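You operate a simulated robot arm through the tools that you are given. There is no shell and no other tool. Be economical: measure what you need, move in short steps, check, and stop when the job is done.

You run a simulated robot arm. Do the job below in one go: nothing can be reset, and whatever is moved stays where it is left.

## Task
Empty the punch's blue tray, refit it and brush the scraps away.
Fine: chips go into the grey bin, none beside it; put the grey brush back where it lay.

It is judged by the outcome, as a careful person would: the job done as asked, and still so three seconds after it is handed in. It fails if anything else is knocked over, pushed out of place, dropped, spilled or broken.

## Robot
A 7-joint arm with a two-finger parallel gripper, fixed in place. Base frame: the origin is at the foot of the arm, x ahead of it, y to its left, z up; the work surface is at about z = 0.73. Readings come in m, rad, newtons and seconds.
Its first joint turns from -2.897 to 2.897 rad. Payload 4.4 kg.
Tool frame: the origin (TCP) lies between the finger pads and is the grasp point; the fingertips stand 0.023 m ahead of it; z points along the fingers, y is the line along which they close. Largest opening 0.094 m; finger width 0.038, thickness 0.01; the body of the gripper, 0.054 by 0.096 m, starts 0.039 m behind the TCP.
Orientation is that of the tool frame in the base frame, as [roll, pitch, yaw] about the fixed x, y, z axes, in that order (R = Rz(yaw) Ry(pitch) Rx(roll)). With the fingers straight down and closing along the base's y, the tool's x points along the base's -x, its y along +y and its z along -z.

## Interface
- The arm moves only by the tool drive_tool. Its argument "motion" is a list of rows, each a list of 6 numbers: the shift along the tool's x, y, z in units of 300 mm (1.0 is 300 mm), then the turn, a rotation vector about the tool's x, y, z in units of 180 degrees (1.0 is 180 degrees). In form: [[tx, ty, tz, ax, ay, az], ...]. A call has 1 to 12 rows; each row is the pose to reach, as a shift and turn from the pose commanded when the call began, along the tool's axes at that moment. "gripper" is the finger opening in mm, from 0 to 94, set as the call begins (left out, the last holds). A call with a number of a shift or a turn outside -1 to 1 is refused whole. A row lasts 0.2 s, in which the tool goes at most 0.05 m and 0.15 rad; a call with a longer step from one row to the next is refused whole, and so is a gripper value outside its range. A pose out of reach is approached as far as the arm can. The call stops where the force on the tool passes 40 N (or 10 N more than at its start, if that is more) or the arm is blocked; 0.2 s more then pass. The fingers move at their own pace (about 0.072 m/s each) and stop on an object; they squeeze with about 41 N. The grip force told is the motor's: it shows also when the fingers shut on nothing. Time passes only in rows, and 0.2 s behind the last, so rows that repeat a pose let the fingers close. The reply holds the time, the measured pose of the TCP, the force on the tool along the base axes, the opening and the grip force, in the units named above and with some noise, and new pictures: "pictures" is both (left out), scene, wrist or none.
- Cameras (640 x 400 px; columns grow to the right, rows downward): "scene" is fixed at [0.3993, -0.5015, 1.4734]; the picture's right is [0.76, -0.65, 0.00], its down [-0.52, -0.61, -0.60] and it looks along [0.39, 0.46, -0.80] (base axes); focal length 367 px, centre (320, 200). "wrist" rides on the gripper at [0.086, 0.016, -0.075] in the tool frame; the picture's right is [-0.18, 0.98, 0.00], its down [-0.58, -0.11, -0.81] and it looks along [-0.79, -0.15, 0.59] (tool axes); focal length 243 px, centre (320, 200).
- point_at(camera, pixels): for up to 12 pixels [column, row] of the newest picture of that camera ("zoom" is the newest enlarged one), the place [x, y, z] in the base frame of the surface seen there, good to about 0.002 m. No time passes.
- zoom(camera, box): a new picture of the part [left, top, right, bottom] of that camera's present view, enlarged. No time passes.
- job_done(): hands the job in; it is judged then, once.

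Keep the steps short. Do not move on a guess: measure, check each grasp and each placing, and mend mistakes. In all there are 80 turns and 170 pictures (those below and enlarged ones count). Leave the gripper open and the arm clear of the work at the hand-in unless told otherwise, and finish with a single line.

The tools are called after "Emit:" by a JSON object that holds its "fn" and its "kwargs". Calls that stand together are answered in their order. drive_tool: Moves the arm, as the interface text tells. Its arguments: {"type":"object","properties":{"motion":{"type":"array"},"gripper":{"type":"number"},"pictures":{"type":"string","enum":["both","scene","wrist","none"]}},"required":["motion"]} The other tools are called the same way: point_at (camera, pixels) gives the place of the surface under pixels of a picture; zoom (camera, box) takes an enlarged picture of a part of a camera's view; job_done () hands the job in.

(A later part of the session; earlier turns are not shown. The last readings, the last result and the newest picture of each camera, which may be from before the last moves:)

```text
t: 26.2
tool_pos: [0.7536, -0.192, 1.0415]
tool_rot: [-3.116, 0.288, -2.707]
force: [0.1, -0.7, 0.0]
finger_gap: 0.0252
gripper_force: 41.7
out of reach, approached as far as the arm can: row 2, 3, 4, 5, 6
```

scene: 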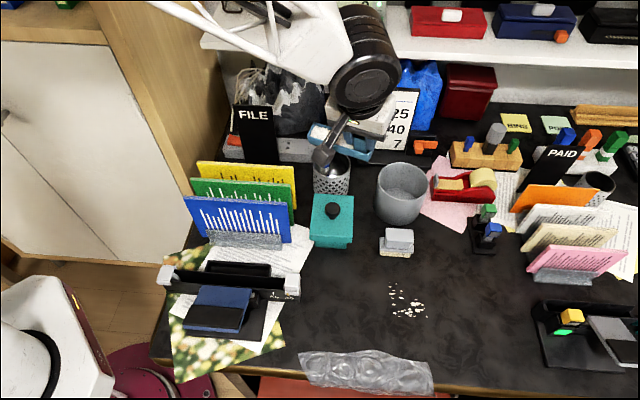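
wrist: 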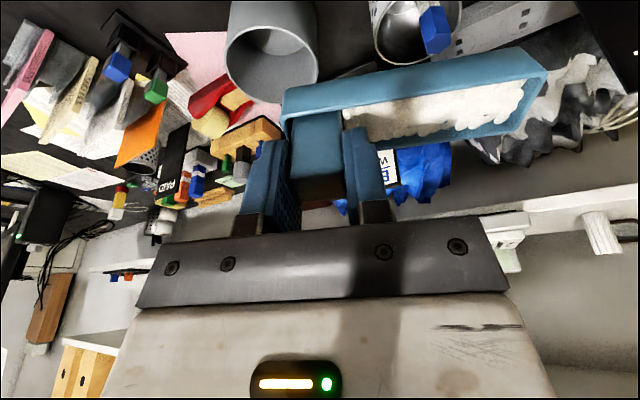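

Good progress. I'll keep retracting towards the starting area and level out on the way.

Emit:
{"fn": "drive_tool", "kwargs": {"motion": [[0.055, 0.06, -0.053, 0, 0, 0.01], [0.111, 0.119, -0.105, 0, 0, 0.03], [0.166, 0.178, -0.158, 0, 0.02, 0.05], [0.222, 0.238, -0.21, 0, 0.045, 0.05], [0.277, 0.297, -0.263, 0, 0.07, 0.05], [0.277, 0.297, -0.263, -0.008, 0.09, 0.05]]}}

```text
t: 27.6
tool_pos: [0.7003, -0.1761, 1.0561]
tool_rot: [3.138, 0.289, -2.803]
force: [0.1, -0.8, -1.0]
finger_gap: 0.0248
gripper_force: 40.9
out of reach, approached as far as the arm can: row 2, 3, 4, 5, 6
```

scene: 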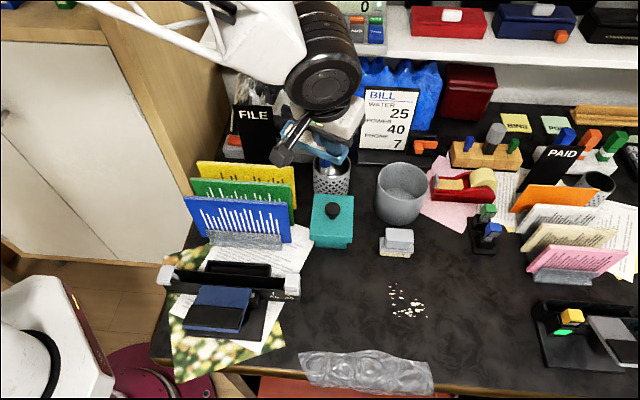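
wrist: 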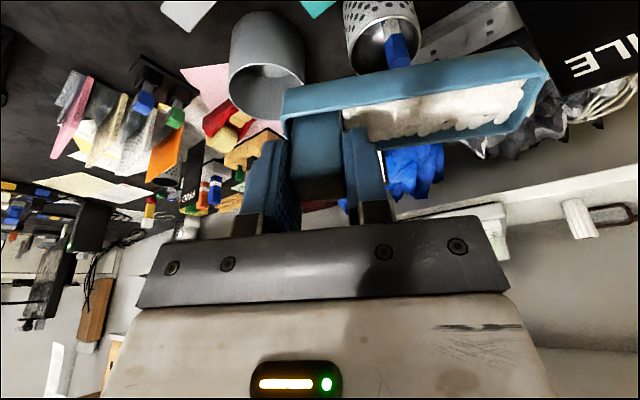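

I think the wrist flipped past the straight-out pose and can't bend fully down in this branch. Closer to the base the forearm is steeper and the hand can hang vertical. I'll go above the punch, where I can level the tray and seat it again before unwinding the wrist.

Emit:
{"fn": "drive_tool", "kwargs": {"motion": [[0.081, 0.04, 0.001, -0.006, 0, -0.02], [0.162, 0.08, 0.002, -0.012, 0, -0.04], [0.243, 0.12, 0.003, -0.018, 0, -0.06], [0.324, 0.16, 0.004, -0.024, 0, -0.08], [0.405, 0.2, 0.005, -0.03, 0, -0.1], [0.486, 0.24, 0.005, -0.035, 0, -0.12], [0.567, 0.278, 0.005, -0.041, 0, -0.139]], "pictures": "scene"}}

```text
t: 29.2
tool_pos: [0.5226, -0.1535, 1.0054]
tool_rot: [3.141, 0.291, -2.347]
force: [0.0, 0.1, -0.3]
finger_gap: 0.0253
gripper_force: 41.0
```

scene: 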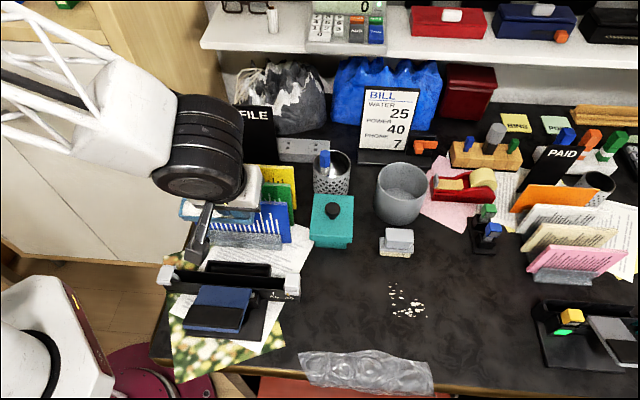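

Reached. Now I'll level it.

Emit:
{"fn": "drive_tool", "kwargs": {"motion": [[0, 0, 0, 0, 0.03, 0], [0, 0, 0, 0, 0.06, 0], [0, 0, 0, 0, 0.0926, 0]], "pictures": "none"}}

```text
t: 30.0
tool_pos: [0.5218, -0.154, 1.0062]
tool_rot: [3.14, 0.196, -2.347]
force: [1.1, 0.0, -0.9]
finger_gap: 0.0249
gripper_force: 40.7
out of reach, approached as far as the arm can: row 2, 3
```

The lean is down to 11°. Lower down the forearm gets steeper, so I'll descend 9 cm and level further.

Emit:
{"fn": "drive_tool", "kwargs": {"motion": [[0.02, 0, 0.1, 0, 0, 0], [0.04, 0, 0.2, 0, 0, 0], [0.0585, 0, 0.294, 0, 0.02, 0], [0.0585, 0, 0.294, 0, 0.04, 0], [0.0585, 0, 0.294, 0, 0.0624, 0]], "pictures": "none"}}

```text
t: 31.2
tool_pos: [0.5222, -0.1527, 0.9261]
tool_rot: [3.141, 0.159, -2.347]
force: [0.7, 1.2, 0.4]
finger_gap: 0.025
gripper_force: 40.7
out of reach, approached as far as the arm can: row 3, 4, 5
```

Still 9° of lean. I'll test whether another heading lets it hang level by commanding level plus 40° of yaw, swinging away from the folders.

Emit:
{"fn": "drive_tool", "kwargs": {"motion": [[0, 0, 0, -0.003, 0.008, -0.037], [0, 0, 0, -0.006, 0.0165, -0.074], [0, 0, 0, -0.009, 0.025, -0.111], [0, 0, 0, -0.012, 0.033, -0.148], [0, 0, 0, -0.015, 0.041, -0.185], [0, 0, 0, -0.0177, 0.0495, -0.222]], "pictures": "scene"}}

```text
t: 32.7
tool_pos: [0.5711, -0.1683, 0.8351]
tool_rot: [-3.085, 0.109, -1.819]
force: [-1.3, 8.1, 25.7]
finger_gap: 0.0315
gripper_force: 41.2
out of reach, approached as far as the arm can: row 1, 2, 3, 4, 5, 6
stopped in row 6: the force on the tool passed its limit (the readings are from after the stop); the commanded pose is now the measured one
```

scene: 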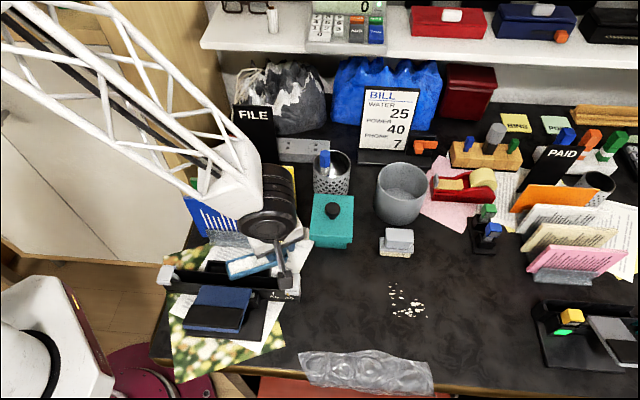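

The arm sank and the tray touched the punch, and the finger gap changed to 31.5 mm. I need to look closely now.

Emit:
{"fn": "zoom", "kwargs": {"camera": "scene", "box": [190, 200, 340, 320]}}

Emit:
{"fn": "zoom", "kwargs": {"camera": "wrist", "box": [100, 0, 640, 260]}}

```text
3.33 times, centred on (265, 260) of scene
```

zoom: 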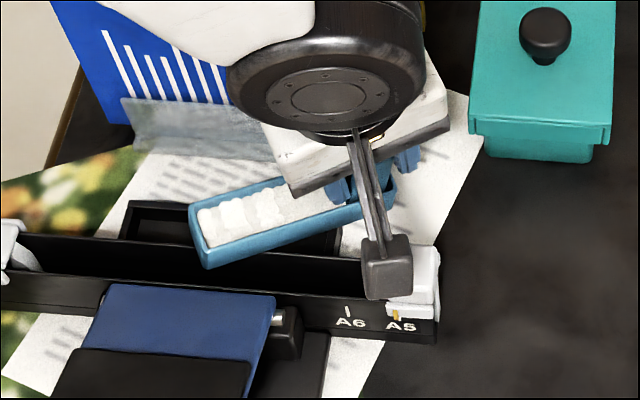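

```text
1.19 times, centred on (370, 130) of wrist
```

zoom: 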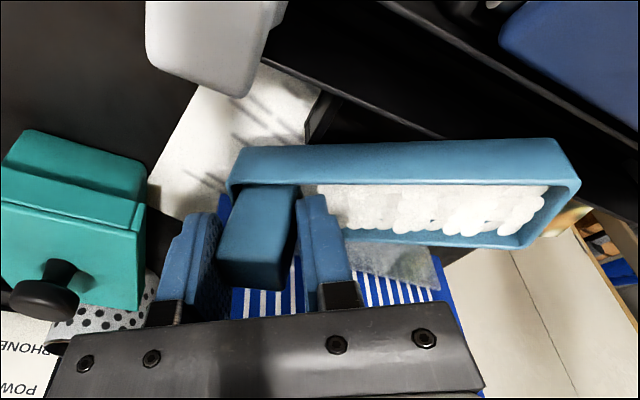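

The tray has skewed a little in the fingers and rests on the rail, but the chips are still inside. I'll lift straight up a little.

Emit:
{"fn": "drive_tool", "kwargs": {"motion": [[-0.004, -0.002, -0.04, 0, 0, 0], [-0.01, -0.005, -0.09, 0, 0, 0], [-0.018, -0.009, -0.165, 0, 0, 0], [-0.022, -0.011, -0.2, 0, 0, 0]]}}

```text
t: 33.7
tool_pos: [0.5676, -0.1655, 0.8851]
tool_rot: [-3.077, 0.131, -1.818]
force: [-1.0, 0.0, -0.8]
finger_gap: 0.025
gripper_force: 41.2
out of reach, approached as far as the arm can: row 2, 3, 4
```

scene: 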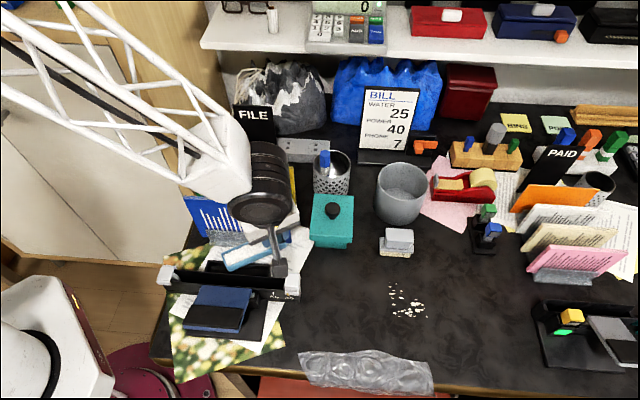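
wrist: 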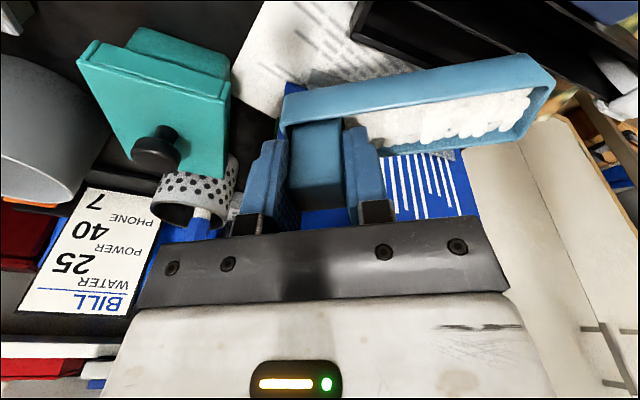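

The lift worked and the gap is back to 25 mm. I'll allow some lean and carry the tray up and right, towards clear desk. There I can set it down safely and unwind the wrist empty-handed.

Emit:
{"fn": "drive_tool", "kwargs": {"motion": [[0.004, -0.03, -0.04, 0, -0.02, 0], [0.01, -0.09, -0.09, 0, -0.04, 0], [0.022, -0.16, -0.139, 0, -0.05, 0], [0.036, -0.264, -0.139, 0, -0.05, 0]], "pictures": "scene"}}

```text
t: 34.7
tool_pos: [0.6376, -0.2008, 0.9336]
tool_rot: [-3.084, 0.264, -1.809]
force: [0.0, 1.0, -0.9]
finger_gap: 0.025
gripper_force: 41.0
```

scene: 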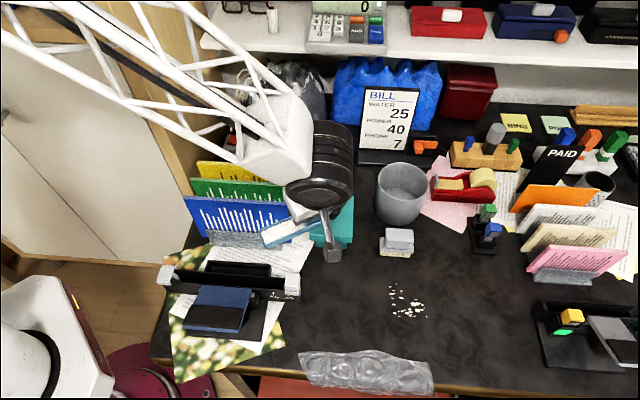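

Now I'll carry it over the clear desk around (0.685,-0.30).

Emit:
{"fn": "drive_tool", "kwargs": {"motion": [[0.07, -0.055, 0.005, 0, 0, 0], [0.15, -0.115, 0.015, 0, 0, 0], [0.23, -0.175, 0.025, 0, 0, 0], [0.303, -0.229, 0.035, 0, 0, 0]], "pictures": "scene"}}

```text
t: 35.7
tool_pos: [0.6855, -0.3012, 0.9025]
tool_rot: [-3.081, 0.265, -1.808]
force: [-0.6, 0.6, -0.4]
finger_gap: 0.0253
gripper_force: 41.0
```

scene: 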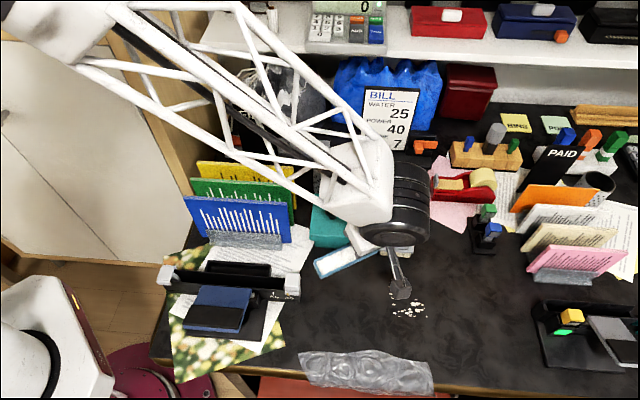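

Next I'll descend 6 cm while taking out some of the lean.

Emit:
{"fn": "drive_tool", "kwargs": {"motion": [[0.018, 0.004, 0.065, 0, 0.005, 0], [0.035, 0.008, 0.13, 0, 0.012, 0], [0.052, 0.012, 0.193, 0, 0.025, 0], [0.052, 0.012, 0.193, -0.005, 0.035, 0]]}}

Emit:
{"fn": "zoom", "kwargs": {"camera": "scene", "box": [290, 190, 450, 320]}}

```text
t: 36.7
tool_pos: [0.6845, -0.301, 0.8427]
tool_rot: [-3.1, 0.155, -1.813]
force: [0.2, -0.4, -0.6]
finger_gap: 0.025
gripper_force: 41.5
```

scene: 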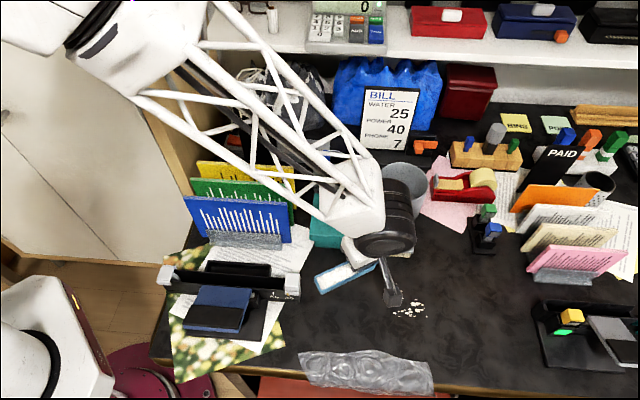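
wrist: 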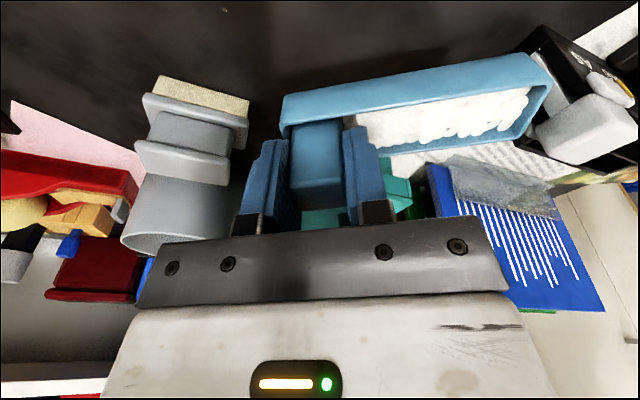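

```text
3.08 times, centred on (370, 255) of scene
```

zoom: 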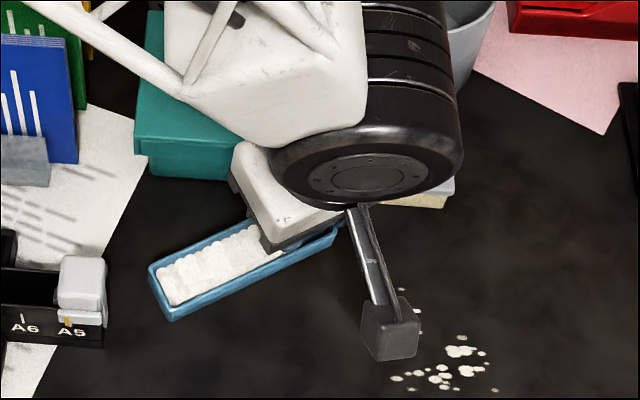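

The lean came out fully as commanded. I'll finish levelling and come down to just above the desk.

Emit:
{"fn": "drive_tool", "kwargs": {"motion": [[0.006, 0, 0.03, -0.005, 0.02, 0], [0.012, 0, 0.06, -0.013, 0.049, 0], [0.018, 0.005, 0.115, -0.013, 0.049, 0]], "pictures": "wrist"}}

```text
t: 37.5
tool_pos: [0.6852, -0.3002, 0.8423]
tool_rot: [-3.098, 0.157, -1.814]
force: [0.1, -0.3, -0.8]
finger_gap: 0.0251
gripper_force: 40.8
out of reach, approached as far as the arm can: row 1, 2, 3
```

wrist: 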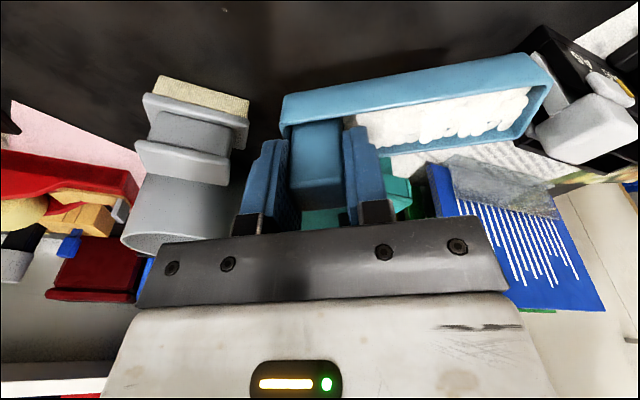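

The limit is right at 9° of lean, which is fine for setting down on flat desk. I'll descend slowly to contact.

Emit:
{"fn": "drive_tool", "kwargs": {"motion": [[0.008, 0.002, 0.05, 0, 0, 0], [0.016, 0.004, 0.1, 0, 0, 0], [0.021, 0.006, 0.132, 0, 0.008, 0], [0.023, 0.007, 0.145, 0, 0.016, 0], [0.025, 0.0075, 0.158, -0.002, 0.022, 0]]}}

Emit:
{"fn": "zoom", "kwargs": {"camera": "scene", "box": [290, 190, 450, 320]}}

```text
t: 38.7
tool_pos: [0.6862, -0.3015, 0.809]
tool_rot: [-3.098, 0.145, -1.815]
force: [-0.6, -0.4, -0.6]
finger_gap: 0.0253
gripper_force: 41.2
out of reach, approached as far as the arm can: row 3, 4, 5
```

scene: 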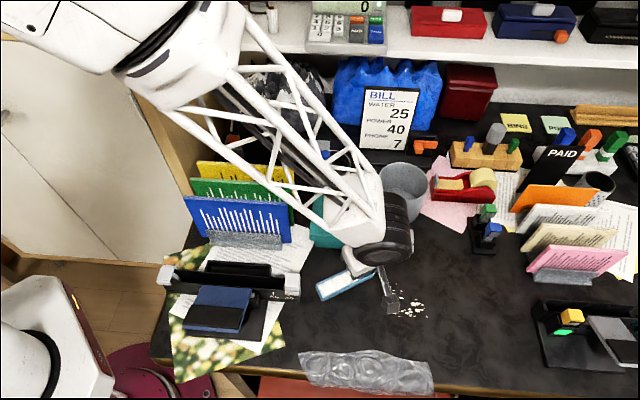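
wrist: 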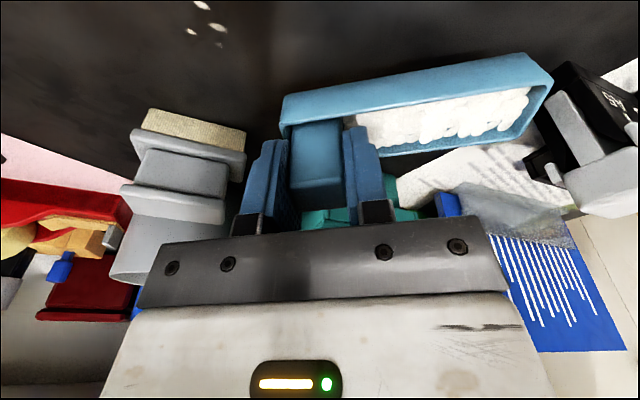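

```text
3.08 times, centred on (370, 255) of scene
```

zoom: 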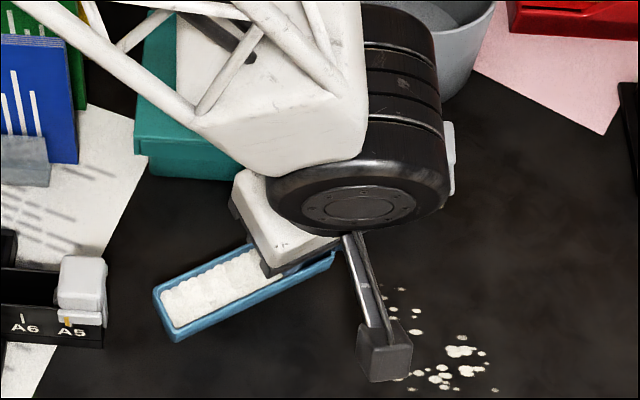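

It's just above the desk. I'll keep going straight down in small steps until it touches.

Emit:
{"fn": "drive_tool", "kwargs": {"motion": [[0.002, 0.0005, 0.012, 0, 0, 0], [0.0035, 0.001, 0.024, 0, 0, 0], [0.005, 0.0015, 0.034, 0, 0, 0], [0.0065, 0.002, 0.044, 0, 0, 0]], "pictures": "none"}}

Emit:
{"fn": "zoom", "kwargs": {"camera": "scene", "box": [310, 230, 410, 310]}}

Emit:
{"fn": "point_at", "kwargs": {"camera": "zoom", "pixels": [[90, 320], [120, 345], [200, 320], [120, 370], [60, 290]]}}

```text
t: 39.7
tool_pos: [0.6875, -0.3012, 0.7956]
tool_rot: [-3.099, 0.143, -1.815]
force: [0.7, -0.5, -0.8]
finger_gap: 0.0249
gripper_force: 41.3
```

```text
5.00 times, centred on (360, 270) of scene
```

zoom: 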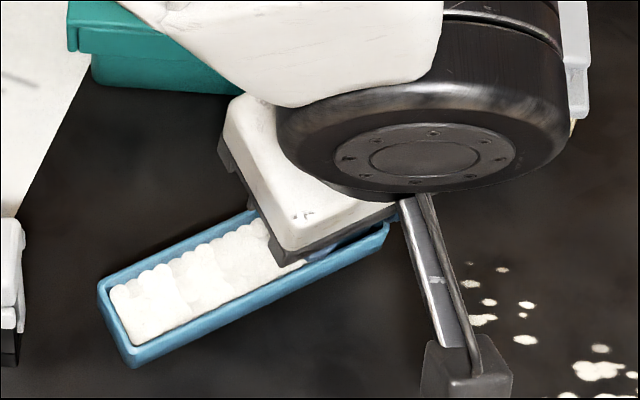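

```text
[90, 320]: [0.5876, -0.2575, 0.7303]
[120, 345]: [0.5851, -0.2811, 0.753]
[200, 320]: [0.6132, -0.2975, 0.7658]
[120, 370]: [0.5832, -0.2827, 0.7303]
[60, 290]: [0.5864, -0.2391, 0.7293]
```

No contact force yet. I'll continue down in 3 mm steps.

Emit:
{"fn": "drive_tool", "kwargs": {"motion": [[0.0015, 0.0005, 0.01, 0, 0, 0], [0.003, 0.001, 0.02, 0, 0, 0], [0.0045, 0.0015, 0.03, 0, 0, 0], [0.006, 0.002, 0.04, 0, 0, 0]], "pictures": "none"}}

Emit:
{"fn": "zoom", "kwargs": {"camera": "scene", "box": [310, 230, 410, 310]}}

Emit:
{"fn": "point_at", "kwargs": {"camera": "zoom", "pixels": [[125, 340], [130, 365], [120, 375], [250, 315], [390, 240]]}}

```text
t: 40.7
tool_pos: [0.6868, -0.3022, 0.7843]
tool_rot: [-3.096, 0.143, -1.815]
force: [4.5, -1.1, 16.3]
finger_gap: 0.0255
gripper_force: 41.5
```

```text
5.00 times, centred on (360, 270) of scene
```

zoom: 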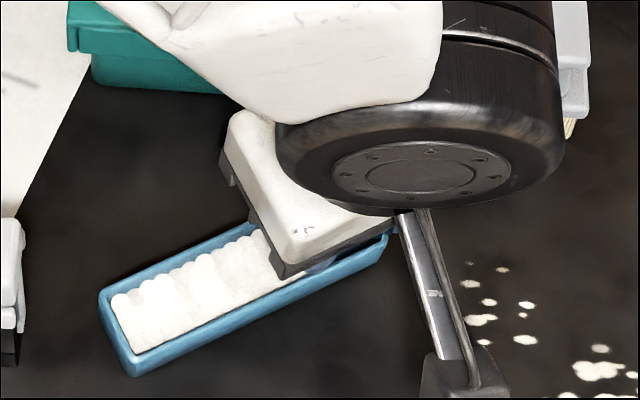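

```text
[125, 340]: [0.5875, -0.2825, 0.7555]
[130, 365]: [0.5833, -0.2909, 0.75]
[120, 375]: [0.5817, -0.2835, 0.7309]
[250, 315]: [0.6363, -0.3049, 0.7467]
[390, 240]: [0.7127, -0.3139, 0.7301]
```

It touches the desk with 16 N. I'll release by opening to 45 mm.

Emit:
{"fn": "drive_tool", "kwargs": {"motion": [[0, 0, 0, 0, 0, 0], [0, 0, 0, 0, 0, 0]], "gripper": 46, "pictures": "wrist"}}

Emit:
{"fn": "zoom", "kwargs": {"camera": "scene", "box": [310, 230, 410, 310]}}

```text
t: 41.3
tool_pos: [0.6854, -0.3014, 0.7836]
tool_rot: [-3.099, 0.144, -1.816]
force: [0.4, -0.4, 0.1]
finger_gap: 0.0462
gripper_force: 0.1
```

wrist: 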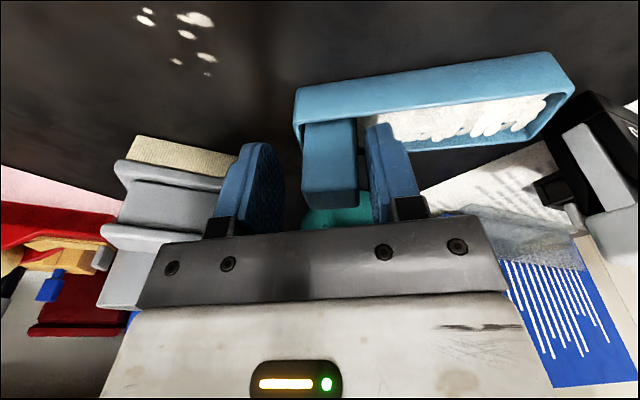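

```text
5.00 times, centred on (360, 270) of scene
```

zoom: 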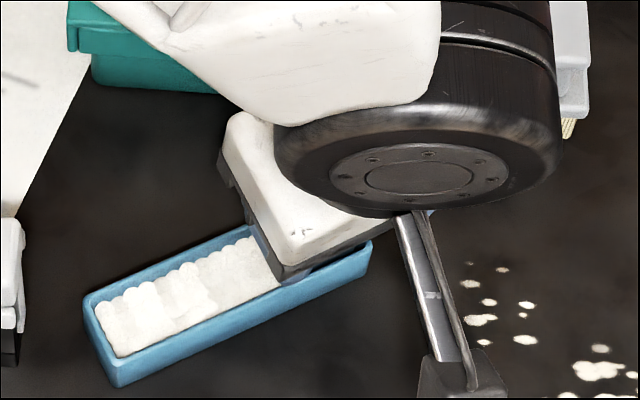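

The tray stands flat with its chips in. I'll back the fingers straight off along their own axis.

Emit:
{"fn": "drive_tool", "kwargs": {"motion": [[0, 0, -0.07, 0, 0, 0], [0, 0, -0.18, 0, 0, 0], [0, 0, -0.32, 0, 0, 0], [0, 0, -0.46, 0, 0, 0], [0, 0, -0.6, 0, 0, 0]]}}

```text
t: 42.5
tool_pos: [0.6337, -0.3013, 0.8572]
tool_rot: [-3.095, 0.147, -1.814]
force: [-0.9, 0.5, -0.9]
finger_gap: 0.046
gripper_force: 0.1
out of reach, approached as far as the arm can: row 3, 4, 5
```

scene: 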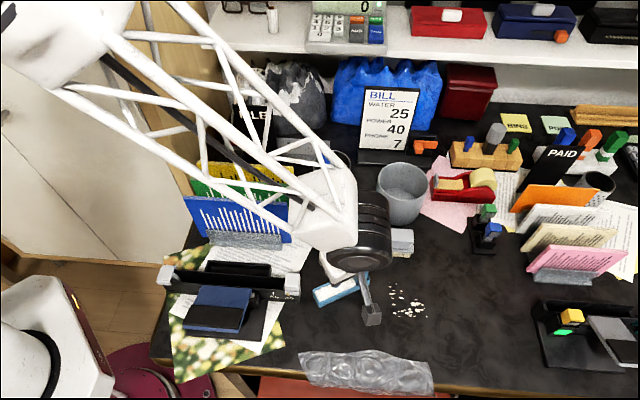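
wrist: 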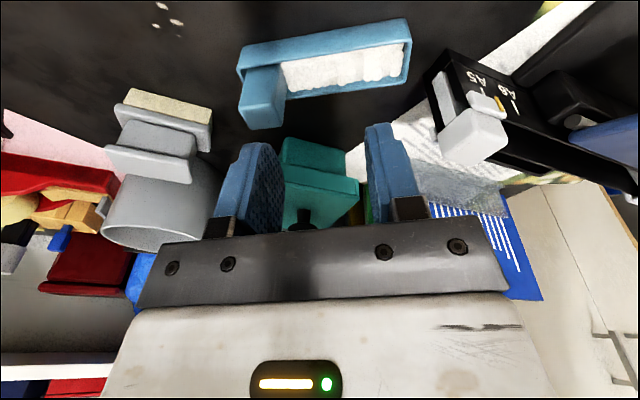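

The gripper is clear of the tray. Now I'll unwind the wrist in free space, first swinging the fingers outward and up to the left while rising.

Emit:
{"fn": "drive_tool", "kwargs": {"motion": [[-0.005, -0.02, -0.02, 0.035, -0.017, 0], [-0.015, -0.045, -0.06, 0.07, -0.035, 0], [-0.03, -0.075, -0.12, 0.106, -0.053, 0], [-0.05, -0.11, -0.2, 0.141, -0.07, 0], [-0.075, -0.15, -0.29, 0.176, -0.088, 0], [-0.1, -0.19, -0.39, 0.212, -0.106, 0], [-0.121, -0.217, -0.478, 0.247, -0.123, 0]], "pictures": "scene"}}

```text
t: 44.1
tool_pos: [0.6929, -0.302, 1.0089]
tool_rot: [-2.257, 0.48, -1.639]
force: [0.5, -0.1, -0.8]
finger_gap: 0.0462
gripper_force: 0.1
```

scene: 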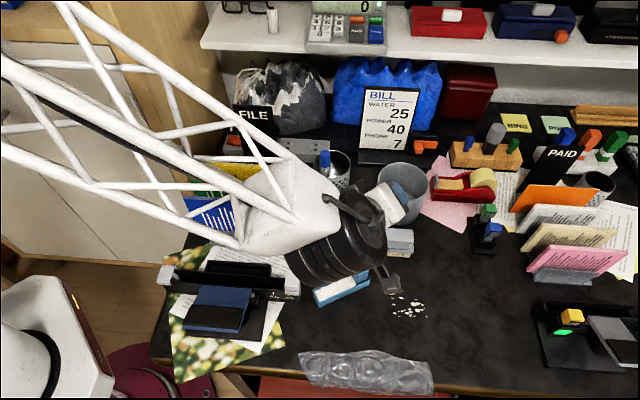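

Reached. Now I'll sweep the fingers through the forearm line to the right side, so the wrist passes back through straight.

Emit:
{"fn": "drive_tool", "kwargs": {"motion": [[0.041, -0.002, -0.031, 0.01, 0.044, 0], [0.082, -0.004, -0.062, 0.02, 0.088, 0], [0.123, -0.006, -0.093, 0.031, 0.131, 0], [0.164, -0.008, -0.124, 0.041, 0.175, 0], [0.205, -0.01, -0.155, 0.051, 0.219, 0], [0.246, -0.012, -0.186, 0.061, 0.263, 0], [0.287, -0.014, -0.217, 0.072, 0.307, 0], [0.328, -0.016, -0.248, 0.082, 0.35, 0], [0.368, -0.018, -0.28, 0.092, 0.394, 0], [0.368, -0.018, -0.28, 0.092, 0.394, 0]], "pictures": "scene"}}

```text
t: 46.3
tool_pos: [0.6237, -0.4216, 1.0091]
tool_rot: [-2.051, -0.267, -2.653]
force: [-0.7, 0.1, -0.4]
finger_gap: 0.0461
gripper_force: 0.0
```

scene: 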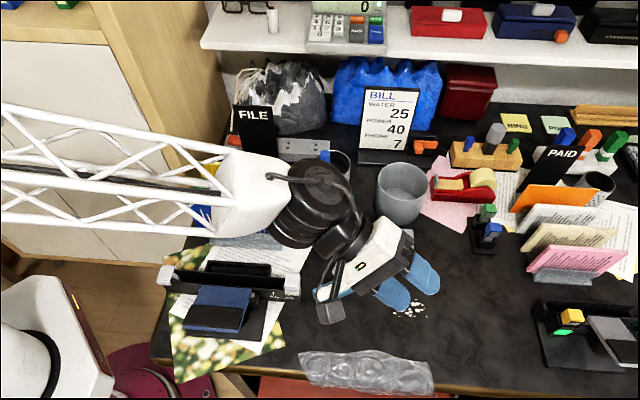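

The wrist is unwound: the hand is now bent down to the right in a normal way. I'll bring the fingers vertical near the tray.

Emit:
{"fn": "drive_tool", "kwargs": {"motion": [[-0.035, 0.009, -0.037, -0.042, -0.013, 0], [-0.071, 0.017, -0.075, -0.084, -0.026, 0], [-0.106, 0.026, -0.112, -0.127, -0.039, 0], [-0.142, 0.035, -0.15, -0.169, -0.052, 0], [-0.177, 0.043, -0.187, -0.211, -0.065, 0], [-0.212, 0.052, -0.225, -0.253, -0.078, 0], [-0.248, 0.06, -0.262, -0.295, -0.091, 0], [-0.283, 0.069, -0.3, -0.3375, -0.104, 0]], "pictures": "both"}}

Emit:
{"fn": "zoom", "kwargs": {"camera": "scene", "box": [300, 240, 400, 320]}}

```text
t: 48.1
tool_pos: [0.659, -0.3025, 1.009]
tool_rot: [3.137, 0.002, -2.49]
force: [-0.1, 0.5, -0.4]
finger_gap: 0.046
gripper_force: 0.0
```

scene: 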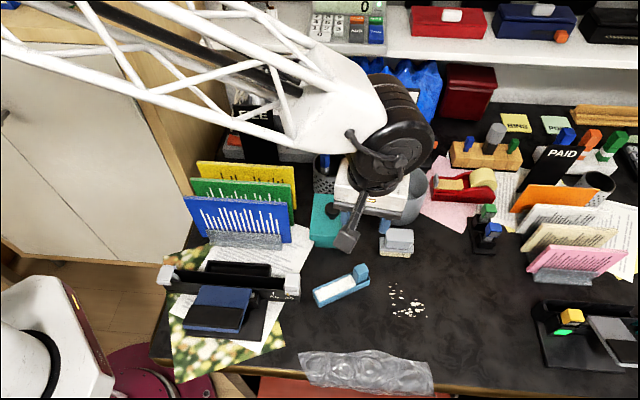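
wrist: 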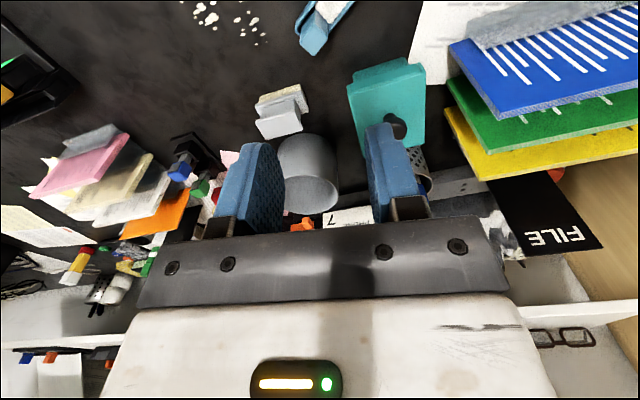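

```text
5.00 times, centred on (350, 280) of scene
```

zoom: 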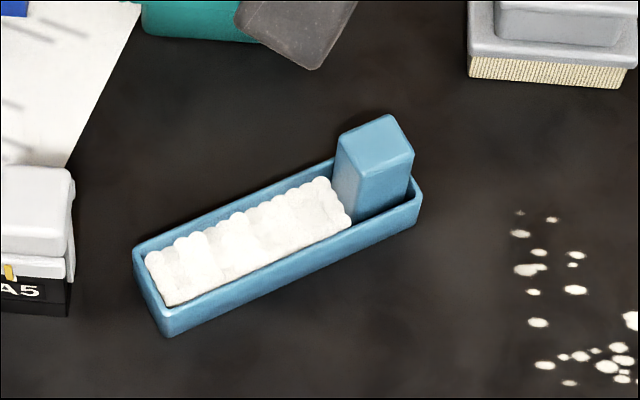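

Vertical again and fully responsive. The tray is in clear view, so I'll measure the block and tray corners.

Emit:
{"fn": "point_at", "kwargs": {"camera": "zoom", "pixels": [[342, 140], [390, 120], [410, 152], [362, 173], [376, 146], [140, 250], [168, 320], [418, 190], [395, 215], [152, 275], [200, 310], [235, 250]]}}

```text
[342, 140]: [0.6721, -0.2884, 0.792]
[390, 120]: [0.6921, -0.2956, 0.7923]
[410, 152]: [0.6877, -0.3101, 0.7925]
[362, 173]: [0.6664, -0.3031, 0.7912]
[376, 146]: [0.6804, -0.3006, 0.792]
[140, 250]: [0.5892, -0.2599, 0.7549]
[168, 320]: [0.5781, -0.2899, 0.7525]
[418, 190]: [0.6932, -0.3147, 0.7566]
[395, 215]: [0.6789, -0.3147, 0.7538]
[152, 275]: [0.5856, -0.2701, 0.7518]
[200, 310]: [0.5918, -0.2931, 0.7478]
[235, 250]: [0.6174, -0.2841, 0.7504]
```

The block is centred at (0.680,-0.2995) with its top at 0.792, and the tray axis is at about -17°. I'll turn to match and descend over it with the fingers open.

Emit:
{"fn": "drive_tool", "kwargs": {"motion": [[-0.012, -0.007, 0.1, 0, 0, -0.04], [-0.024, -0.014, 0.22, 0, 0, -0.08], [-0.036, -0.02, 0.34, 0, 0, -0.12], [-0.05, -0.027, 0.46, 0, 0, -0.16], [-0.062, -0.034, 0.56, 0, 0, -0.198], [-0.062, -0.034, 0.64, 0, 0, -0.198], [-0.062, -0.034, 0.7, 0, 0, -0.198], [-0.062, -0.034, 0.73, 0, 0, -0.198]], "gripper": 50}}

Emit:
{"fn": "zoom", "kwargs": {"camera": "wrist", "box": [180, 0, 500, 250]}}

```text
t: 49.9
tool_pos: [0.6791, -0.2976, 0.7888]
tool_rot: [3.14, 0.001, -1.866]
force: [-0.4, 0.2, -0.2]
finger_gap: 0.0502
gripper_force: 0.0
```

scene: 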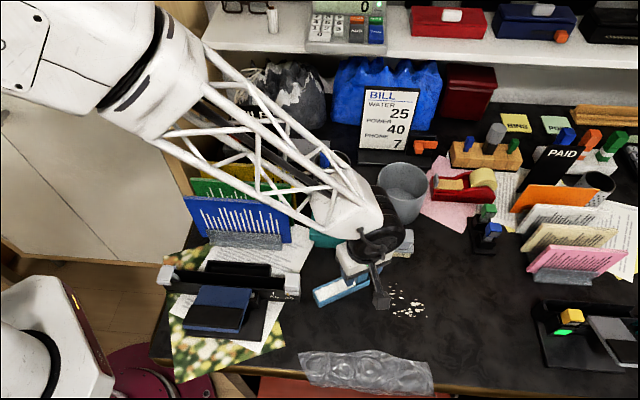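
wrist: 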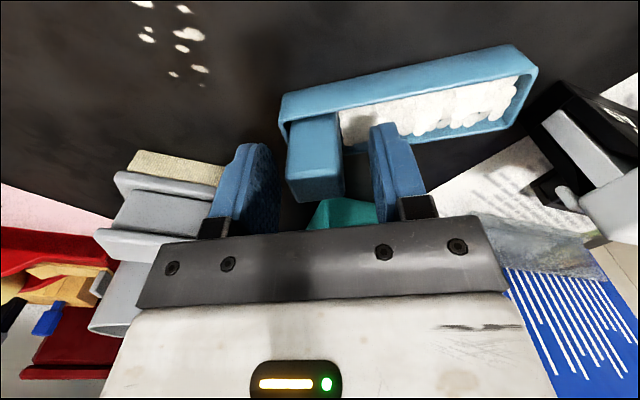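

```text
1.60 times, centred on (340, 125) of wrist
```

zoom: 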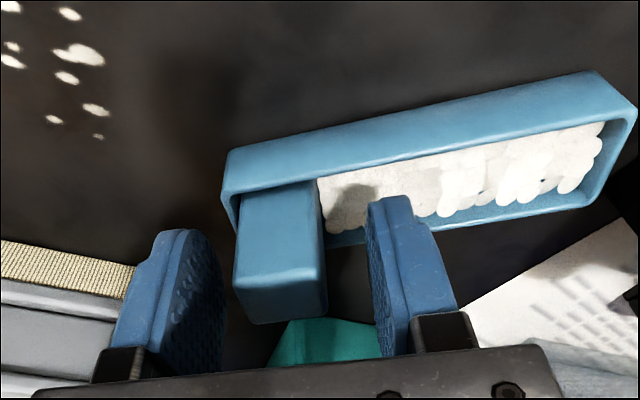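

The block is between the fingers. I'll close, then lift.

Emit:
{"fn": "drive_tool", "kwargs": {"motion": [[0, 0, 0, 0, 0, 0], [0, 0, 0, 0, 0, 0], [0, 0, 0, 0, 0, 0], [0, 0, -0.05, 0, 0, 0], [0, 0, -0.15, 0, 0, 0], [0, 0, -0.3, 0, 0, 0], [0, 0, -0.45, 0, 0, 0], [0, 0, -0.6, 0, 0, 0]], "gripper": 0}}

```text
t: 51.7
tool_pos: [0.679, -0.3005, 0.969]
tool_rot: [3.138, 0.001, -1.868]
force: [-0.3, 1.0, -0.7]
finger_gap: 0.025
gripper_force: 40.9
```

scene: 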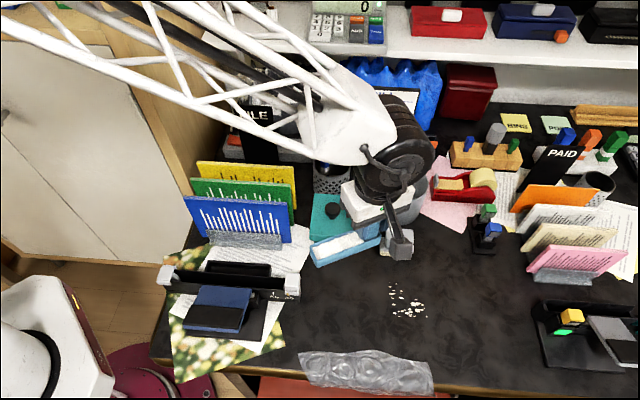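
wrist: 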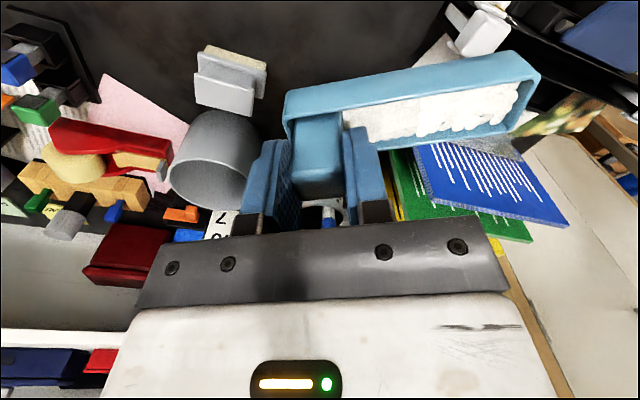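

Holding the tray again with its chips in. I'll carry it level to the bin with a +27° turn. The fingers can then tip sideways, across the forearm.

Emit:
{"fn": "drive_tool", "kwargs": {"motion": [[-0.08, -0.11, -0.03, 0, 0, -0.02], [-0.165, -0.225, -0.03, 0, 0, -0.045], [-0.25, -0.34, -0.03, 0, 0, -0.075], [-0.34, -0.46, -0.03, 0, 0, -0.105], [-0.43, -0.58, -0.03, 0, 0, -0.13], [-0.514, -0.693, -0.03, 0, 0, -0.15]], "pictures": "scene"}}

```text
t: 53.1
tool_pos: [0.9249, -0.2112, 0.9791]
tool_rot: [3.141, 0.003, -1.396]
force: [0.1, 0.5, -0.4]
finger_gap: 0.0251
gripper_force: 41.0
```

scene: 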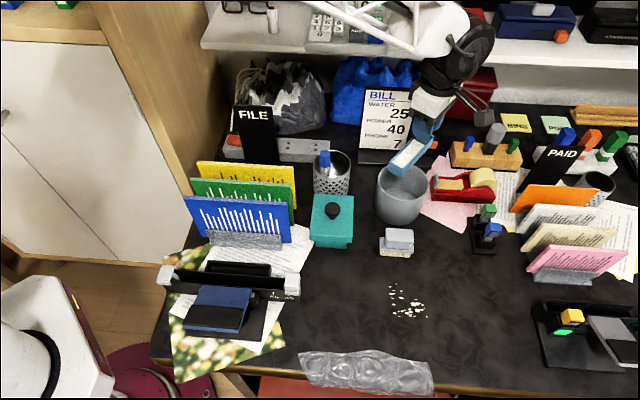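

In position. I'll tip the tray sideways over the bin to 56° first.

Emit:
{"fn": "drive_tool", "kwargs": {"motion": [[0, 0, 0.013, 0.0253, -0.0364, 0], [0, 0, 0.03, 0.0507, -0.0729, 0], [0.008, 0.006, 0.047, 0.076, -0.1093, 0], [0.022, 0.015, 0.063, 0.1013, -0.1458, 0], [0.036, 0.025, 0.073, 0.1267, -0.1822, 0], [0.055, 0.038, 0.087, 0.152, -0.2187, 0], [0.077, 0.053, 0.097, 0.1773, -0.2551, 0]]}}

Emit:
{"fn": "zoom", "kwargs": {"camera": "scene", "box": [330, 80, 490, 260]}}

```text
t: 54.7
tool_pos: [0.9128, -0.2368, 0.9494]
tool_rot: [-2.435, 0.751, -1.109]
force: [0.3, -0.1, -0.4]
finger_gap: 0.0251
gripper_force: 41.4
```

scene: 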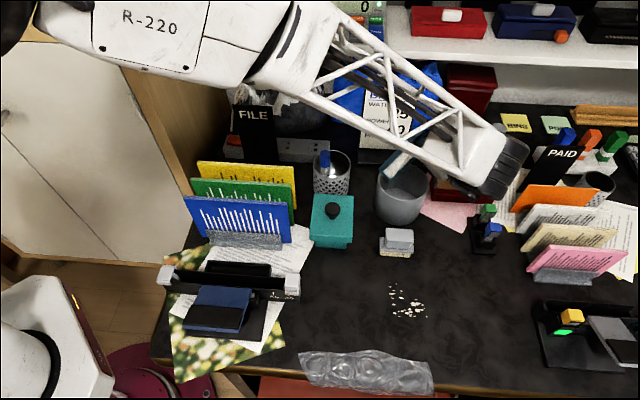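
wrist: 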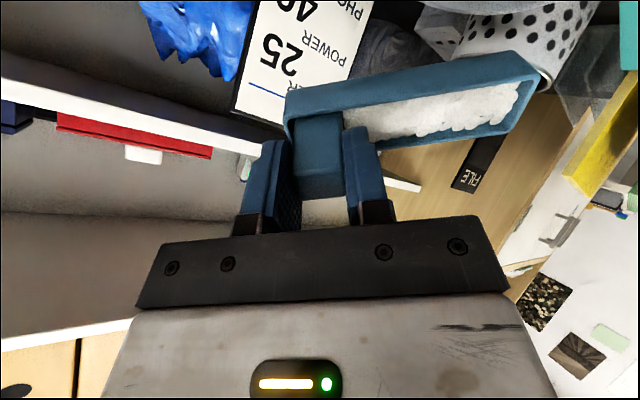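

```text
2.22 times, centred on (410, 170) of scene
```

zoom: 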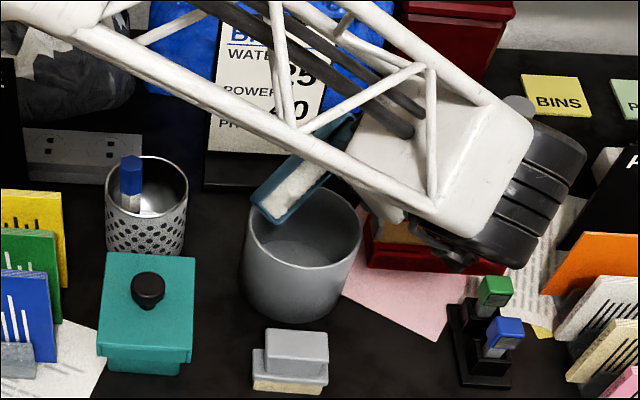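

This works without any limit. The chips still hold at 56°. Before tilting further I'll check the clearance of the low wrist housing above the items beneath it.

Emit:
{"fn": "point_at", "kwargs": {"camera": "scene", "pixels": [[490, 195], [470, 190], [510, 180], [525, 155], [488, 208], [492, 230], [555, 155], [480, 180], [440, 190], [400, 178], [385, 165]]}}

```text
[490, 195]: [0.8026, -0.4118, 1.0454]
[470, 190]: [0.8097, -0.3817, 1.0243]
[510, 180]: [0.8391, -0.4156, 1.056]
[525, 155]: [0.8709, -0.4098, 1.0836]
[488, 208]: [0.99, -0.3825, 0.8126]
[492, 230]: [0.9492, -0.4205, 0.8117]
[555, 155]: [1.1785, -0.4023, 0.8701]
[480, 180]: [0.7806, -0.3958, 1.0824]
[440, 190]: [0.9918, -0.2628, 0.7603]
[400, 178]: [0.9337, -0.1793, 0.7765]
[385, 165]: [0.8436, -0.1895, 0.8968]
```

The wrist housing is at z≥1.02 over open desk, so there's plenty of room. I'll tilt on to 88°.

Emit:
{"fn": "drive_tool", "kwargs": {"motion": [[0.022, 0.01, -0.012, 0.0253, -0.0364, 0], [0.048, 0.021, -0.022, 0.0507, -0.0729, 0], [0.073, 0.032, -0.032, 0.076, -0.1093, 0], [0.097, 0.044, -0.042, 0.1013, -0.1458, 0]]}}

Emit:
{"fn": "zoom", "kwargs": {"camera": "scene", "box": [330, 80, 490, 260]}}

```text
t: 55.7
tool_pos: [0.9058, -0.2644, 0.9317]
tool_rot: [-1.629, 0.964, -0.48]
force: [0.2, 0.1, -0.5]
finger_gap: 0.0253
gripper_force: 40.9
```

scene: 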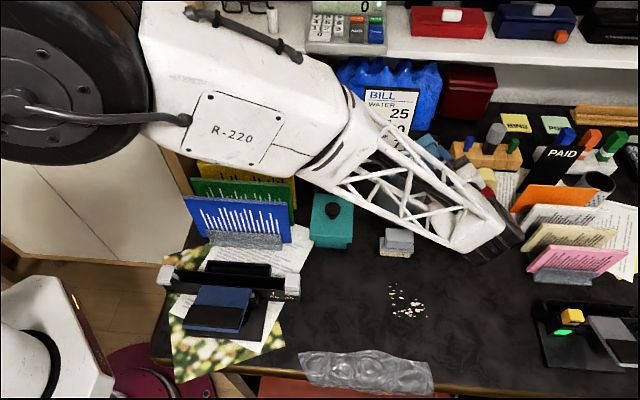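
wrist: 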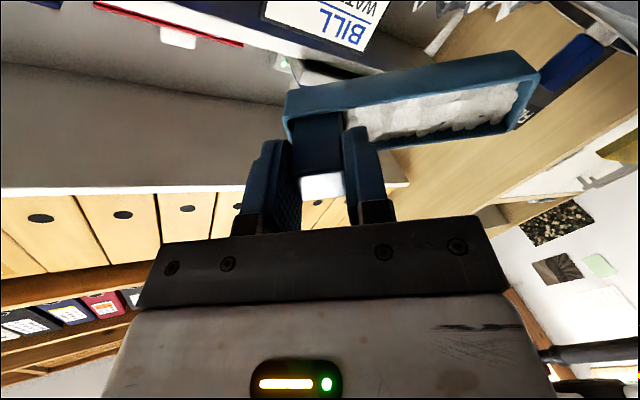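

```text
2.22 times, centred on (410, 170) of scene
```

zoom: 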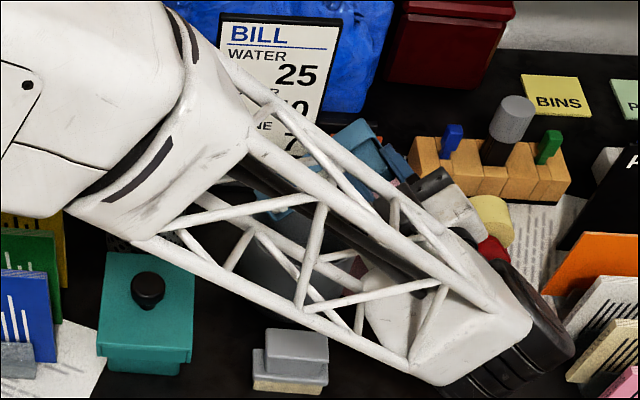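

Even at 88° the chips cling. I'll go on to 112° so the opening faces downward over the bin.

Emit:
{"fn": "drive_tool", "kwargs": {"motion": [[0.019, 0.013, -0.02, 0.0253, -0.0364, 0], [0.033, 0.023, -0.033, 0.0507, -0.0729, 0], [0.056, 0.039, -0.044, 0.076, -0.1093, 0], [0.056, 0.039, -0.044, 0.076, -0.1093, 0]]}}

Emit:
{"fn": "zoom", "kwargs": {"camera": "wrist", "box": [240, 20, 640, 220]}}

```text
t: 56.7
tool_pos: [0.9, -0.2776, 0.9098]
tool_rot: [-0.951, 0.867, 0.063]
force: [0.1, 0.9, 0.5]
finger_gap: 0.0249
gripper_force: 41.3
```

scene: 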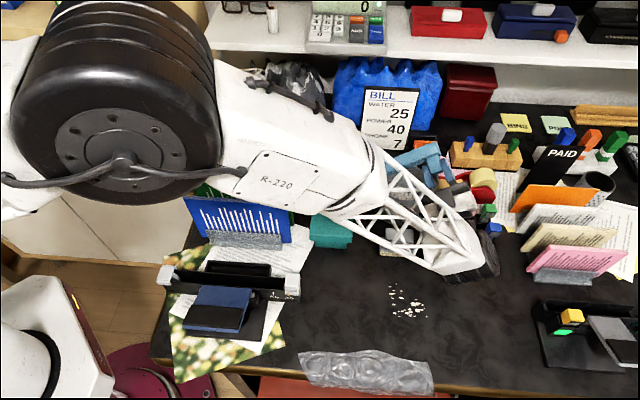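
wrist: 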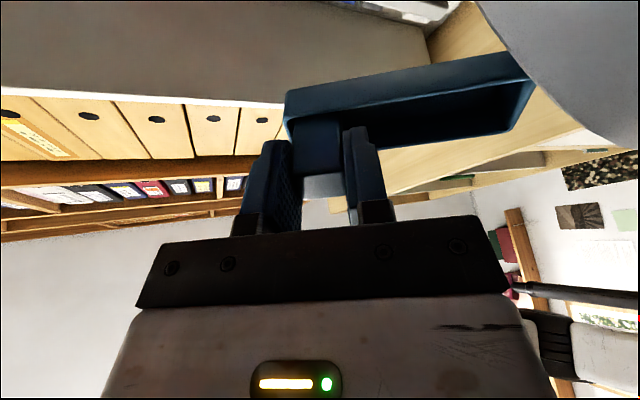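

```text
1.60 times, centred on (440, 120) of wrist
```

zoom: 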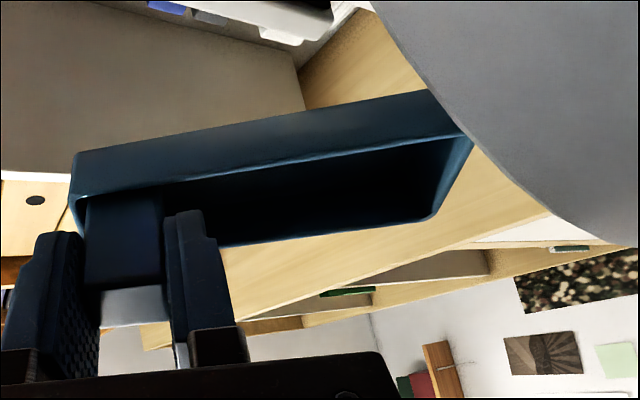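

The tray is empty. I'll retrace the same tilt path back towards level.

Emit:
{"fn": "drive_tool", "kwargs": {"motion": [[-0.026, -0.018, 0.027, -0.0253, 0.0364, 0], [-0.042, -0.029, 0.053, -0.0507, 0.0729, 0], [-0.054, -0.038, 0.077, -0.076, 0.1093, 0], [-0.06, -0.041, 0.105, -0.1013, 0.1458, 0], [-0.063, -0.044, 0.132, -0.1267, 0.1822, 0], [-0.063, -0.044, 0.157, -0.152, 0.2187, 0], [-0.061, -0.042, 0.181, -0.1773, 0.2551, 0], [-0.06, -0.042, 0.21, -0.2027, 0.2916, 0], [-0.063, -0.044, 0.236, -0.228, 0.328, 0], [-0.071, -0.049, 0.258, -0.2533, 0.3645, 0], [-0.08, -0.056, 0.273, -0.2787, 0.4009, 0], [-0.087, -0.061, 0.288, -0.304, 0.4374, 0]]}}

Emit:
{"fn": "zoom", "kwargs": {"camera": "scene", "box": [330, 80, 490, 260]}}

```text
t: 59.3
tool_pos: [0.9287, -0.2163, 0.9719]
tool_rot: [-2.981, 0.229, -1.379]
force: [0.5, 0.1, -0.9]
finger_gap: 0.0251
gripper_force: 41.0
```

scene: 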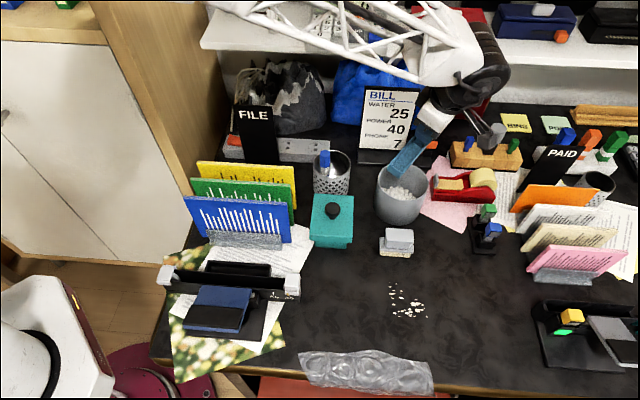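
wrist: 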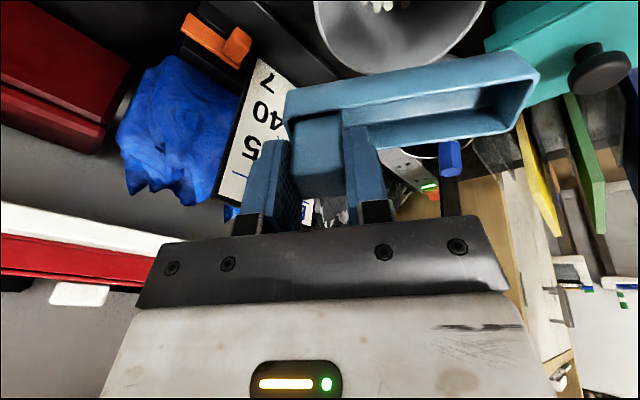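

```text
2.22 times, centred on (410, 170) of scene
```

zoom: 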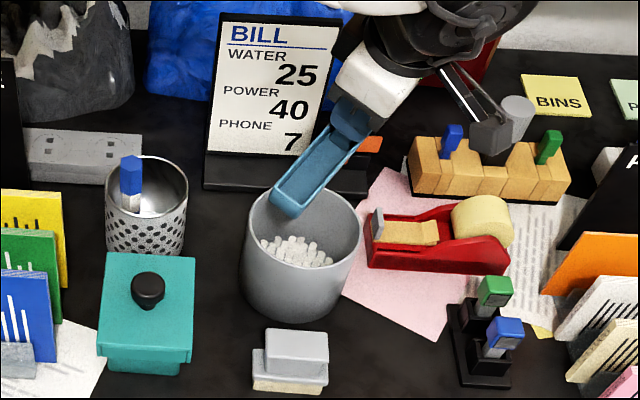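

All the chips are in the bin and none lie beside it. I'll level the tray and start back towards the punch.

Emit:
{"fn": "drive_tool", "kwargs": {"motion": [[-0.02, 0.05, -0.06, -0.025, 0.0366, 0], [-0.05, 0.13, -0.13, -0.0503, 0.0732, 0], [-0.1, 0.24, -0.17, -0.0503, 0.0732, 0], [-0.15, 0.35, -0.184, -0.0503, 0.0732, 0], [-0.191, 0.455, -0.184, -0.0503, 0.0732, 0]], "pictures": "none"}}

```text
t: 60.5
tool_pos: [0.7779, -0.1954, 1.0159]
tool_rot: [-3.141, 0.0, -1.398]
force: [1.3, 0.3, -0.5]
finger_gap: 0.0253
gripper_force: 41.0
```

Level. Now I'll return above the holder with the original heading.

Emit:
{"fn": "drive_tool", "kwargs": {"motion": [[-0.042, 0.118, 0.008, 0, 0, 0.043], [-0.083, 0.236, 0.015, 0, 0, 0.086], [-0.125, 0.354, 0.023, 0, 0, 0.13], [-0.167, 0.471, 0.03, 0, 0, 0.173], [-0.209, 0.589, 0.038, 0, 0, 0.216], [-0.25, 0.707, 0.045, 0, 0, 0.259], [-0.292, 0.825, 0.053, 0, 0, 0.3024]], "pictures": "none"}}

```text
t: 62.1
tool_pos: [0.52, -0.1526, 1.0009]
tool_rot: [3.14, 0.003, -2.349]
force: [0.0, -0.4, -0.6]
finger_gap: 0.0249
gripper_force: 40.9
```

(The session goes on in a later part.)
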